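You operate a simulated robot arm through the tools that you are given. There is no shell and no other tool. Be economical: measure what you need, move in short steps, check, and stop when the job is done.

The job below is to be done with a simulated robot arm. You get a single attempt, and the scene is never put back.

Task
Take the pink box and leave it on the green folder.

Only the result counts: the job must be done as asked and must still hold three seconds after the hand-in. Knocking over, shifting, dropping, spilling or breaking anything else fails it.

Robot
A 6-joint arm with a two-finger parallel gripper, fixed in place. Base frame: the origin is at the foot of the arm, x ahead of it, y to its left, z up; the work surface is at about z = 0. Lengths are in mm, angles in degrees, forces in N, time in s.
With the tool pointing down near the work surface it reaches from about 160 to 420 mm from the base axis. Its first joint turns from -66.0 to 66.0 degrees. Payload 1.57 kg.
Tool frame: the origin (TCP) lies between the finger pads and is the grasp point; the fingertips stand 30 mm ahead of it; z points along the fingers, y is the line along which they close. Largest opening 80 mm; finger width 17, thickness 12; the body of the gripper, 40 by 82 mm, starts 80 mm behind the TCP.
Orientation is told as [roll, pitch, yaw] about the base's x, y, z axes, in that order, counted from this pose: with the fingers straight down and closing along the base's y, the tool's x points along the base's -x, its y along +y and its z along -z.

Tools
- The arm moves only by the tool move_arm. Its argument "motion" is a list of rows, each an object of numbers (a shift or turn left out is 0, a gripper value left out holds the last): "x", "y", "z": the shift along the tool's x, y, z in units of 40 mm (1.0 is 40 mm); "wx", "wy", "wz": the turn, a rotation vector about the tool's x, y, z in units of 4 degrees (1.0 is 4 degrees); "gripper": the opening, from 0 (shut) to 1 (fully open). In form: [{"x": .., "y": .., "z": .., "wx": .., "wy": .., "wz": .., "gripper": ..}, ...]. A call has 1 to 12 rows; each row shifts and turns the commanded pose from where the row before left it, along the tool's axes as they then stand. A call with a number of a shift or a turn outside -1 to 1 is refused whole. Rows are played at 5 a second. More than 50 mm and 8.6 degrees between two rows, or a gripper value outside its range, and nothing of the call is played. Where a pose cannot be reached the arm comes as near as it can. A force on the tool above 40 N (or 10 N above the force at the start of the call, whichever is more), or a blocked arm, ends the call early, and 0.2 s more pass. Each finger travels about 153 mm/s and halts on what it meets, pressing with about 30 N; the grip force reading is that of the motor and also rises with nothing between the fingers. The clock runs only during rows and for 0.2 s after the last one: add rows that do not move to give the fingers time. It gives the time, the measured TCP pose, the force on the tool (base axes), the opening and the grip force at its end, in the units of the frame above (readings bear some noise).
- Cameras (640 x 400 px; columns grow to the right, rows downward): "scene" is fixed at [67.4, -347.7, 430.1]; the picture's right is [0.64, -0.77, 0.00], its down [-0.49, -0.41, -0.77] and it looks along [0.59, 0.49, -0.63] (base axes); focal length 214 px, centre (320, 200). "wrist" rides on the gripper at [-32, 0, -78] in the tool frame; the picture's right is [0.00, -1.00, 0.00], its down [0.97, 0.00, -0.24] and it looks along [0.24, 0.00, 0.97] (tool axes); focal length 218 px, centre (320, 200). There is no depth. A picture from a camera that has moved, and an enlarged one, comes with that camera's place and axes in the base frame and with its lens. The place of the scene camera against the robot may be out by one fixed shift of up to 18 mm in any direction.
- get_image(camera): a new picture of that camera. It takes no simulated time.
- enlarge(camera, box): a new picture of the part [left, top, right, bottom] of that camera's present view, enlarged. It takes no simulated time.
- job_done(): hands the job in; it is judged then, once.

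Go step by step. Nothing tells you positions but the pictures and the camera data: compare them with the known pose of the tool, close in by small moves and look again before you grip or let go. The budget is 90 turns and 42 pictures, counting those below and the enlarged ones. Unless the task says otherwise, let go and move clear before handing in, and close with one line.

The tools are called after ">>>" as a command line: name --argument value ..., lists and objects as JSON in quotes. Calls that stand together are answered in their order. move_arm: Moves the arm, as the interface text tells. Its arguments: {"type":"object","properties":{"motion":{"type":"array"}},"required":["motion"]} The other tools are called the same way: get_image (camera) takes a picture; enlarge (camera, box) takes an enlarged picture of a part of a camera's view; job_done () hands the job in.

At the start:

```text
time_s: 0.0
tool_pos: [222.7, 55.6, 285.8]
tool_rot: [0.0, -0.3, -0.1]
force: [-0.2, 0.5, 0.0]
width: 80.2
gripper_force: 0.1
```

scene: 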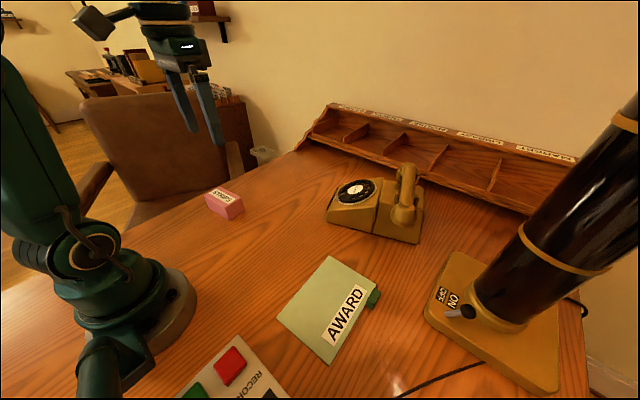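
wrist: 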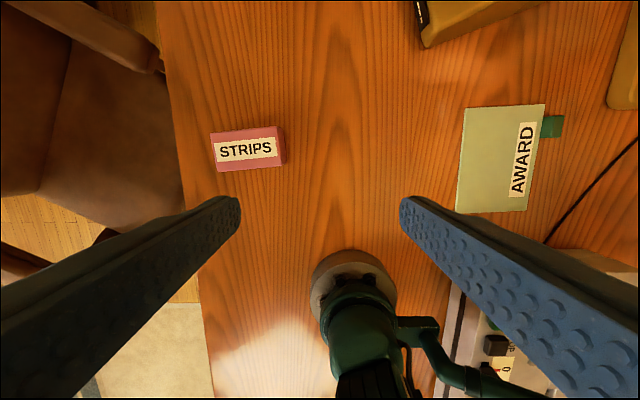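

The pink "STRIPS" box is at about (249, 165), its long side roughly along y. The green folder is at about (236, -240). I'll look closer at both before moving.

>>> enlarge --camera "wrist" --box '[190, 100, 310, 190]'

>>> enlarge --camera "scene" --box '[180, 170, 400, 370]'

>>> enlarge --camera "wrist" --box '[440, 80, 600, 230]'

```text
4.44 times, centred on (250, 145) of wrist
camera zoom: at [255.4, 56.2, 362.0], right [0.0, -1.0, 0.0], down [-0.97, 0.0, 0.24], along [-0.24, 0.0, -0.97], focal length 970 px, centre (631, 444)
```

zoom: 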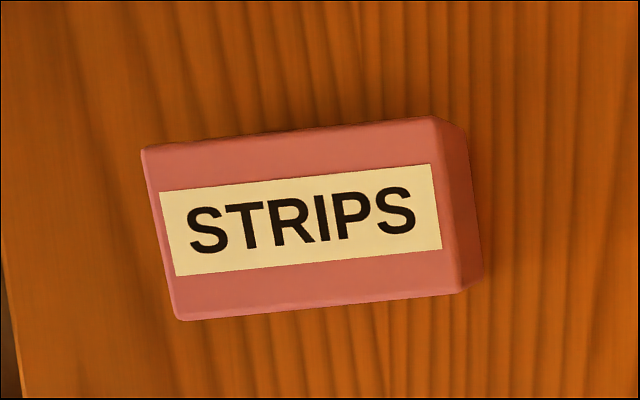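

```text
2.00 times, centred on (290, 270) of scene
camera zoom: at [67.4, -347.7, 430.1], right [0.64, -0.77, 0.0], down [-0.49, -0.41, -0.77], along [0.59, 0.49, -0.63], focal length 429 px, centre (380, 60)
```

zoom: 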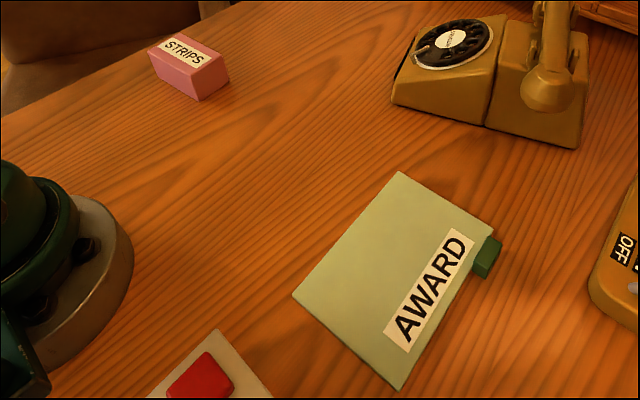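

```text
2.67 times, centred on (520, 155) of wrist
camera zoom: at [255.4, 56.2, 362.0], right [0.0, -1.0, 0.0], down [-0.97, 0.0, 0.24], along [-0.24, 0.0, -0.97], focal length 582 px, centre (-213, 320)
```

zoom: 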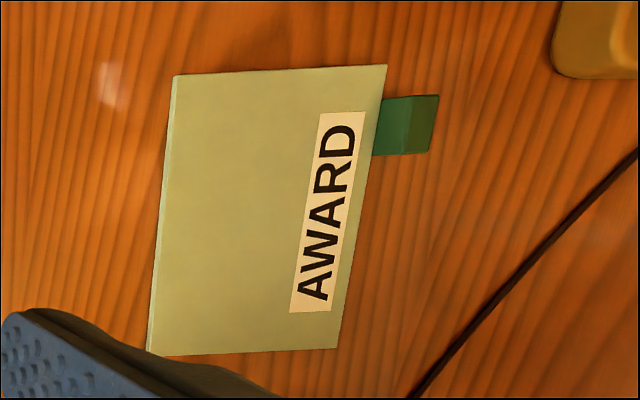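

The box top is about 93 x 53 mm and roughly 48 mm high, centred near (250, 159) and turned about 6°. I'll turn the gripper so it closes across the short side, at this safe height.

>>> move_arm --motion '[{"wz": 1, "gripper": 1}, {"wz": 1}, {"wz": 1}, {"wz": 1}, {"wz": 1}, {"wz": 1}, {"wz": 1}, {"wz": 1}, {"wz": 1}, {"wz": 1}, {"wz": 1}, {"wz": 1}]'

>>> move_arm --motion '[{"wz": 1}, {"wz": 1}, {"wz": 1}, {"wz": 1}, {"wz": 1}, {"wz": 1}, {"wz": 1}, {"wz": 1}, {"wz": 1}, {}]'

```text
time_s: 2.6
tool_pos: [223.2, 57.2, 285.3]
tool_rot: [0.1, -0.2, -48.1]
force: [0.3, 0.3, 0.0]
width: 80.0
gripper_force: 0.1
```

```text
time_s: 4.8
tool_pos: [222.4, 55.9, 285.4]
tool_rot: [0.2, 0.0, -84.1]
force: [-0.1, -1.1, -0.1]
width: 80.1
gripper_force: 0.0
```

The gripper now closes across the box's short side. Next I move over the box and down to about z = 150, then check.

>>> move_arm --motion '[{"x": 0.415, "y": 0.16}, {"x": 0.415, "y": 0.16}, {"x": 0.415, "y": 0.16, "z": 0.5}, {"x": 0.415, "y": 0.16, "z": 0.6}, {"x": 0.415, "y": 0.16, "z": 0.75}, {"x": 0.415, "y": 0.16, "z": 0.75}, {"z": 0.7}, {}]'

>>> get_image --camera "wrist"

>>> get_image --camera "scene"

```text
time_s: 6.6
tool_pos: [249.6, 160.5, 151.9]
tool_rot: [0.2, 0.1, -84.1]
force: [0.0, 0.1, 0.1]
width: 79.9
gripper_force: 0.1
```

```text
36 pictures are left
camera wrist: at [253.8, 129.0, 228.7], right [-0.99, -0.1, 0.0], down [-0.1, 0.97, 0.24], along [-0.02, 0.24, -0.97], focal length 218 px, centre (320, 200)
```

wrist: 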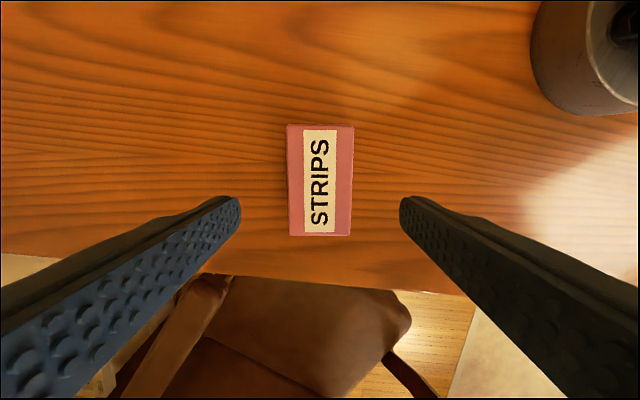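

```text
35 pictures are left
```

scene: 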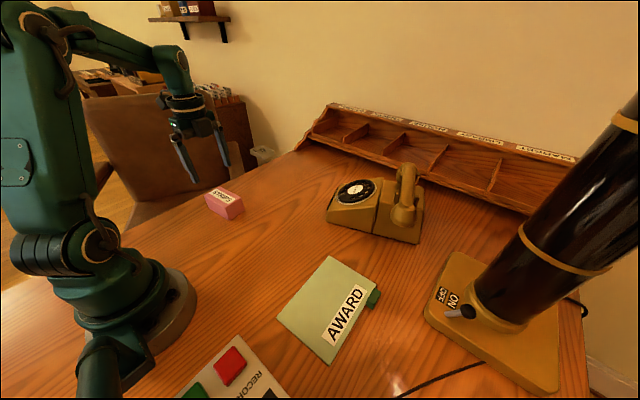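

The box is centred between the fingers. I descend straight down, opening at full width.

>>> move_arm --motion '[{"z": 0.6}, {"z": 0.6}, {"z": 0.6}, {"z": 0.4}, {"z": 0.3}, {}]'

>>> get_image --camera "wrist"

>>> enlarge --camera "scene" --box '[150, 130, 310, 240]'

```text
time_s: 8.0
tool_pos: [251.1, 160.4, 53.1]
tool_rot: [0.3, 0.0, -84.0]
force: [-0.3, -0.5, -0.2]
width: 80.0
gripper_force: 0.1
```

```text
34 pictures are left
camera wrist: at [254.7, 127.9, 130.6], right [-0.99, -0.1, 0.0], down [-0.1, 0.97, 0.24], along [-0.02, 0.24, -0.97], focal length 218 px, centre (320, 200)
```

wrist: 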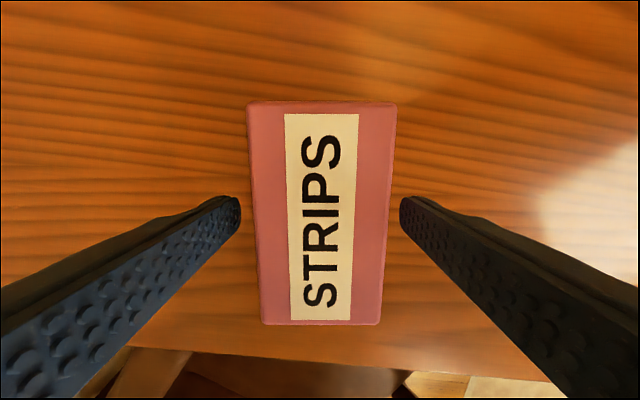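

```text
3.64 times, centred on (230, 185) of scene
camera zoom: at [67.4, -347.7, 430.1], right [0.64, -0.77, 0.0], down [-0.49, -0.41, -0.77], along [0.59, 0.49, -0.63], focal length 780 px, centre (647, 254)
```

zoom: 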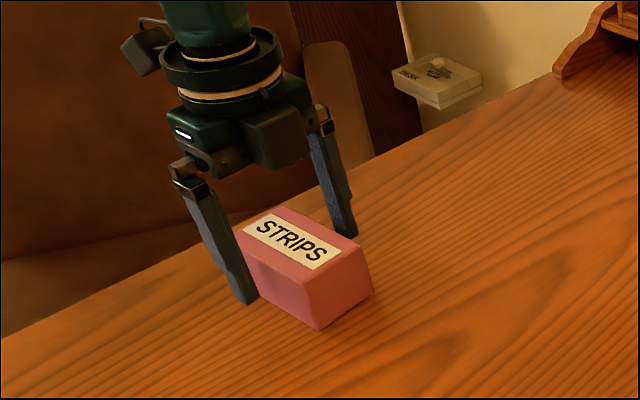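

The fingers straddle the box well. I go down another 18 mm, then close and wait.

>>> move_arm --motion '[{"z": 0.25}, {"z": 0.2}, {}, {"gripper": 0.6}, {"gripper": 0.4}, {"gripper": 0.4}, {"gripper": 0.4}]'

```text
time_s: 9.6
tool_pos: [250.7, 160.2, 34.7]
tool_rot: [0.2, 0.0, -84.0]
force: [0.5, -0.6, -0.3]
width: 54.7
gripper_force: 29.6
```

The box is gripped at 54.7 mm wide. I lift it and check.

>>> move_arm --motion '[{"z": -0.2}, {"z": -0.4}, {"z": -0.6}, {"z": -0.6}, {"z": -0.6}, {"z": -0.6}, {"z": -0.6}, {"z": -0.4}, {}]'

>>> get_image --camera "wrist"

```text
time_s: 11.6
tool_pos: [251.2, 159.8, 194.1]
tool_rot: [0.2, 0.0, -84.0]
force: [0.0, -0.6, -1.3]
width: 54.5
gripper_force: 30.2
```

```text
32 pictures are left
camera wrist: at [254.9, 127.9, 272.1], right [-0.99, -0.1, 0.0], down [-0.1, 0.97, 0.24], along [-0.02, 0.24, -0.97], focal length 218 px, centre (320, 200)
```

wrist: 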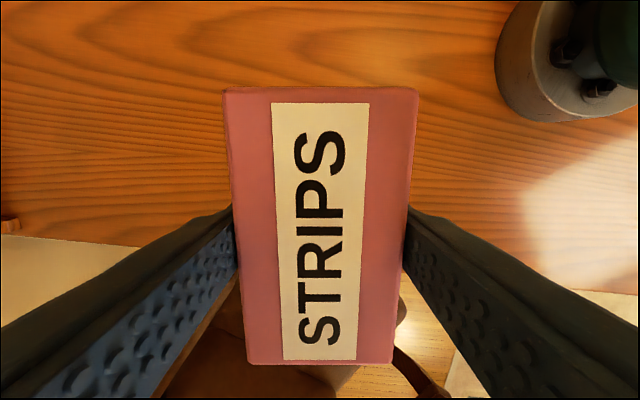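

The box is firmly held and level. I turn the gripper back so its long side lies along the folder's length.

>>> move_arm --motion '[{"wz": -1}, {"wz": -1}, {"wz": -1}, {"wz": -1}, {"wz": -1}, {"wz": -1}, {"wz": -1}, {"wz": -1}, {"wz": -1}, {"wz": -1}, {"wz": -1}]'

>>> move_arm --motion '[{"wz": -1}, {"wz": -1}, {"wz": -1}, {"wz": -1}, {"wz": -1}, {"wz": -1}, {"wz": -1}, {"wz": -1}, {"wz": -1}, {"wz": -1}, {"wz": -1}, {}]'

```text
time_s: 14.0
tool_pos: [250.4, 159.8, 194.5]
tool_rot: [0.1, -0.2, -39.9]
force: [-0.5, 0.2, -0.9]
width: 54.4
gripper_force: 30.3
```

```text
time_s: 16.6
tool_pos: [249.9, 158.9, 195.1]
tool_rot: [0.0, -0.3, 4.1]
force: [0.6, 0.0, -1.4]
width: 54.8
gripper_force: 30.0
```

Now I carry it at the same height to above the folder.

>>> move_arm --motion '[{"y": -0.5, "x": 0.1}, {"y": -0.85, "x": 0.1}, {"y": -0.9, "x": 0.1}, {"y": -0.9, "x": 0.1}, {"y": -0.9, "x": 0.1}, {"y": -0.9, "x": 0.1}, {"y": -0.9, "x": 0.1}, {"y": -0.9, "x": 0.1}, {"y": -0.9, "x": 0.1}, {"y": -0.9, "x": 0.1}, {"y": -0.6, "x": 0.1}, {"y": -0.4, "x": 0.07}]'

>>> get_image --camera "wrist"

>>> get_image --camera "scene"

```text
time_s: 19.2
tool_pos: [228.9, -224.6, 194.9]
tool_rot: [0.0, -0.2, 3.9]
force: [-0.9, 1.1, -2.2]
width: 54.6
gripper_force: 30.0
```

```text
31 pictures are left
camera wrist: at [263.0, -222.3, 271.7], right [0.07, -1.0, 0.0], down [-0.97, -0.07, 0.24], along [-0.24, -0.02, -0.97], focal length 218 px, centre (320, 200)
```

wrist: 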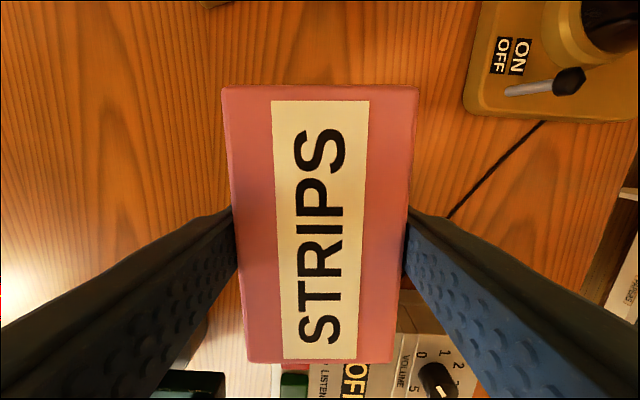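

```text
30 pictures are left
```

scene: 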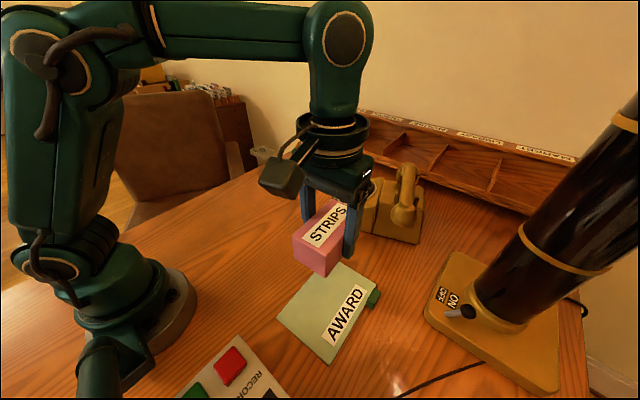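

The box hangs above the folder's centre (about 230, -228). I lower it to about z = 65 and check.

>>> move_arm --motion '[{"z": 0.4}, {"z": 0.6}, {"z": 0.6}, {"z": 0.6}, {"z": 0.6}, {"z": 0.4}, {}, {}]'

>>> enlarge --camera "scene" --box '[240, 190, 420, 370]'

>>> get_image --camera "wrist"

```text
time_s: 21.0
tool_pos: [231.5, -224.2, 66.1]
tool_rot: [0.1, -0.2, 4.0]
force: [0.2, 0.2, -1.2]
width: 54.6
gripper_force: 30.7
```

```text
2.22 times, centred on (330, 280) of scene
camera zoom: at [67.5, -347.7, 430.1], right [0.64, -0.77, 0.0], down [-0.49, -0.41, -0.77], along [0.59, 0.49, -0.63], focal length 477 px, centre (298, 22)
```

zoom: 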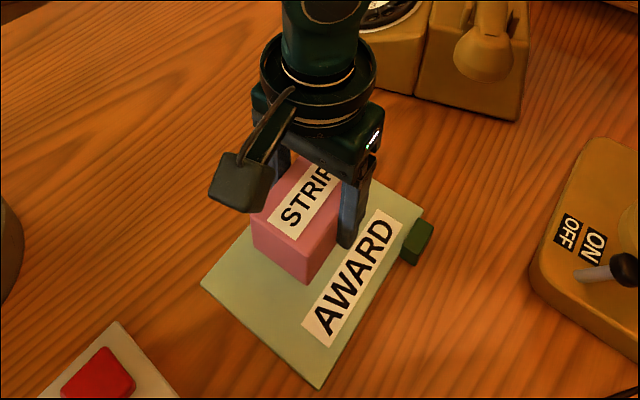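

```text
28 pictures are left
camera wrist: at [263.8, -221.8, 144.7], right [0.07, -1.0, 0.0], down [-0.97, -0.07, 0.24], along [-0.24, -0.02, -0.97], focal length 218 px, centre (320, 200)
```

wrist: 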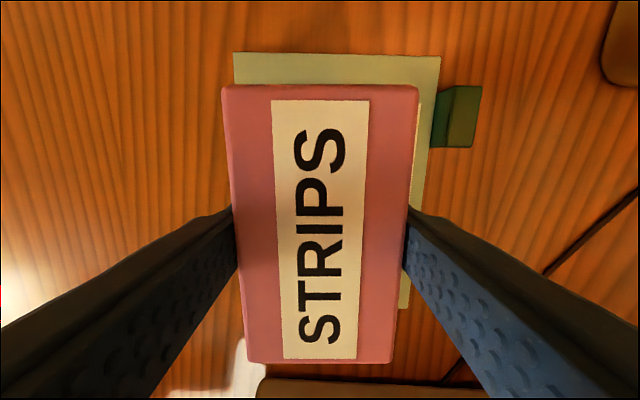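

The wrist view shows the folder's midline about 8 mm to the right of the box. I shift that way and lower in small steps, watching the force.

>>> move_arm --motion '[{"y": -0.2}, {"z": 0.2}, {"z": 0.1}, {"z": 0.1}, {}, {}]'

>>> enlarge --camera "scene" --box '[280, 240, 380, 340]'

```text
time_s: 22.4
tool_pos: [230.9, -231.4, 50.3]
tool_rot: [0.0, -0.3, 4.1]
force: [-0.7, -0.7, -1.0]
width: 54.5
gripper_force: 30.4
```

```text
4.00 times, centred on (330, 290) of scene
camera zoom: at [67.5, -347.7, 430.1], right [0.64, -0.77, 0.0], down [-0.49, -0.41, -0.77], along [0.59, 0.49, -0.63], focal length 858 px, centre (280, -160)
```

zoom: 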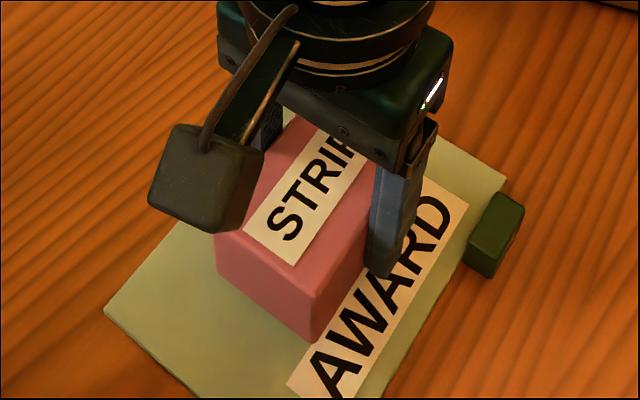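

The box bottom is now about 15 mm above the table and well inside the folder. I lower it in about 3 mm steps.

>>> move_arm --motion '[{"z": 0.075}, {}, {}]'

>>> move_arm --motion '[{"z": 0.075}, {}, {}]'

>>> move_arm --motion '[{"z": 0.05}, {}, {}]'

```text
time_s: 23.2
tool_pos: [231.4, -233.2, 47.8]
tool_rot: [0.0, -0.2, 4.1]
force: [0.0, 0.0, -1.0]
width: 54.4
gripper_force: 30.3
```

```text
time_s: 24.0
tool_pos: [231.5, -232.5, 45.1]
tool_rot: [0.0, -0.2, 4.0]
force: [0.0, -0.4, -1.0]
width: 54.6
gripper_force: 30.1
```

```text
time_s: 24.8
tool_pos: [231.4, -232.7, 42.5]
tool_rot: [-0.1, -0.2, 4.1]
force: [0.8, 0.6, -1.6]
width: 54.7
gripper_force: 29.6
```

No contact yet; the bottom is about 8 mm above the table. I keep going in 1–2 mm steps.

>>> move_arm --motion '[{"z": 0.04}, {}, {}]'

>>> move_arm --motion '[{"z": 0.03}, {}, {}]'

>>> enlarge --camera "scene" --box '[280, 240, 380, 340]'

```text
time_s: 25.6
tool_pos: [231.5, -234.5, 41.3]
tool_rot: [-0.1, -0.2, 3.9]
force: [-0.8, -0.4, -0.5]
width: 54.6
gripper_force: 30.2
```

```text
time_s: 26.4
tool_pos: [231.7, -231.0, 40.4]
tool_rot: [0.0, -0.2, 4.0]
force: [0.2, 0.1, -1.3]
width: 54.6
gripper_force: 29.9
```

```text
4.00 times, centred on (330, 290) of scene
camera zoom: at [67.5, -347.7, 430.1], right [0.64, -0.77, 0.0], down [-0.49, -0.41, -0.77], along [0.59, 0.49, -0.63], focal length 858 px, centre (280, -160)
```

zoom: 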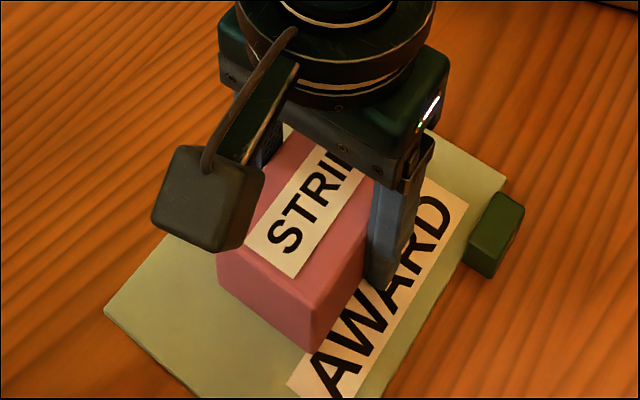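

Still free. The folder's edge looks only a few mm thick, so I continue in 1 mm steps.

>>> move_arm --motion '[{"z": 0.025}, {}, {}]'

>>> move_arm --motion '[{"z": 0.025}, {}, {}]'

```text
time_s: 27.2
tool_pos: [230.8, -232.3, 39.1]
tool_rot: [-0.1, -0.2, 4.1]
force: [-0.6, 4.5, 20.7]
width: 54.5
gripper_force: 30.1
```

```text
time_s: 28.0
tool_pos: [231.0, -233.0, 38.7]
tool_rot: [-0.1, -0.3, 4.1]
force: [-2.5, 1.5, 31.2]
width: 54.6
gripper_force: 30.2
```

Contact is made: the box rests on the folder. I back off about 1 mm to ease the press, then open slowly.

>>> move_arm --motion '[{"z": -0.03}, {}, {"gripper": 0.7}, {"gripper": 0.75}, {"gripper": 0.9}, {"gripper": 0.95}, {}, {}]'

>>> get_image --camera "wrist"

```text
time_s: 29.8
tool_pos: [229.7, -232.8, 40.1]
tool_rot: [-0.1, -0.2, 4.1]
force: [0.1, 0.1, -0.1]
width: 76.2
gripper_force: 0.2
```

```text
25 pictures are left
camera wrist: at [264.1, -230.4, 116.7], right [0.07, -1.0, 0.0], down [-0.97, -0.07, 0.24], along [-0.24, -0.02, -0.97], focal length 218 px, centre (320, 200)
```

wrist: 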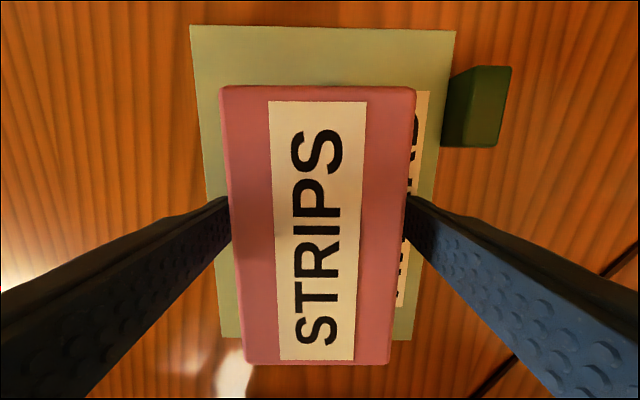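

The box is released and sits centred on the folder with the fingers clear on both sides. I retreat straight up.

>>> move_arm --motion '[{"z": -0.2}, {"z": -0.4}, {"z": -0.6}, {"z": -0.6}, {"z": -0.6}, {"z": -0.6}, {"z": -0.6}, {}, {}]'

>>> get_image --camera "wrist"

>>> get_image --camera "scene"

```text
time_s: 31.8
tool_pos: [231.3, -232.7, 182.1]
tool_rot: [0.0, -0.1, 3.9]
force: [0.1, 0.9, -1.2]
width: 75.7
gripper_force: 0.2
```

```text
24 pictures are left
camera wrist: at [264.2, -231.5, 259.7], right [0.07, -1.0, 0.0], down [-0.97, -0.07, 0.24], along [-0.24, -0.02, -0.97], focal length 218 px, centre (320, 200)
```

wrist: 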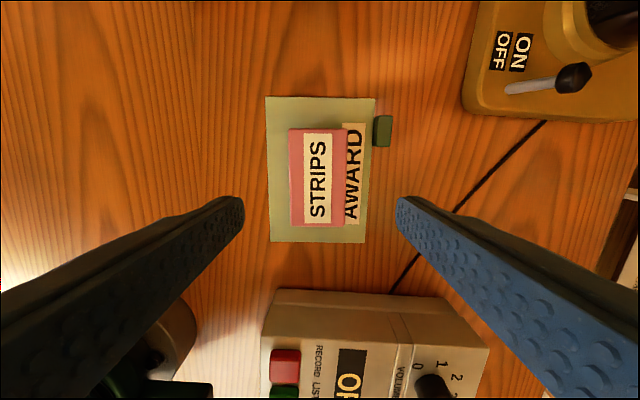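

```text
23 pictures are left
```

scene: 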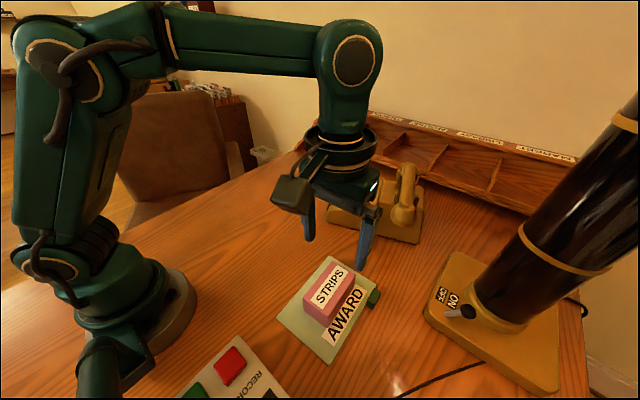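

The pink box lies flat and centred on the green folder, the folder has not visibly moved, and the gripper is clear. I hand in.

>>> job_done

```text
The job is handed in.
```

The pink box is resting near the middle of the green folder, the gripper is clear of it, and nothing else in view appears to have moved.
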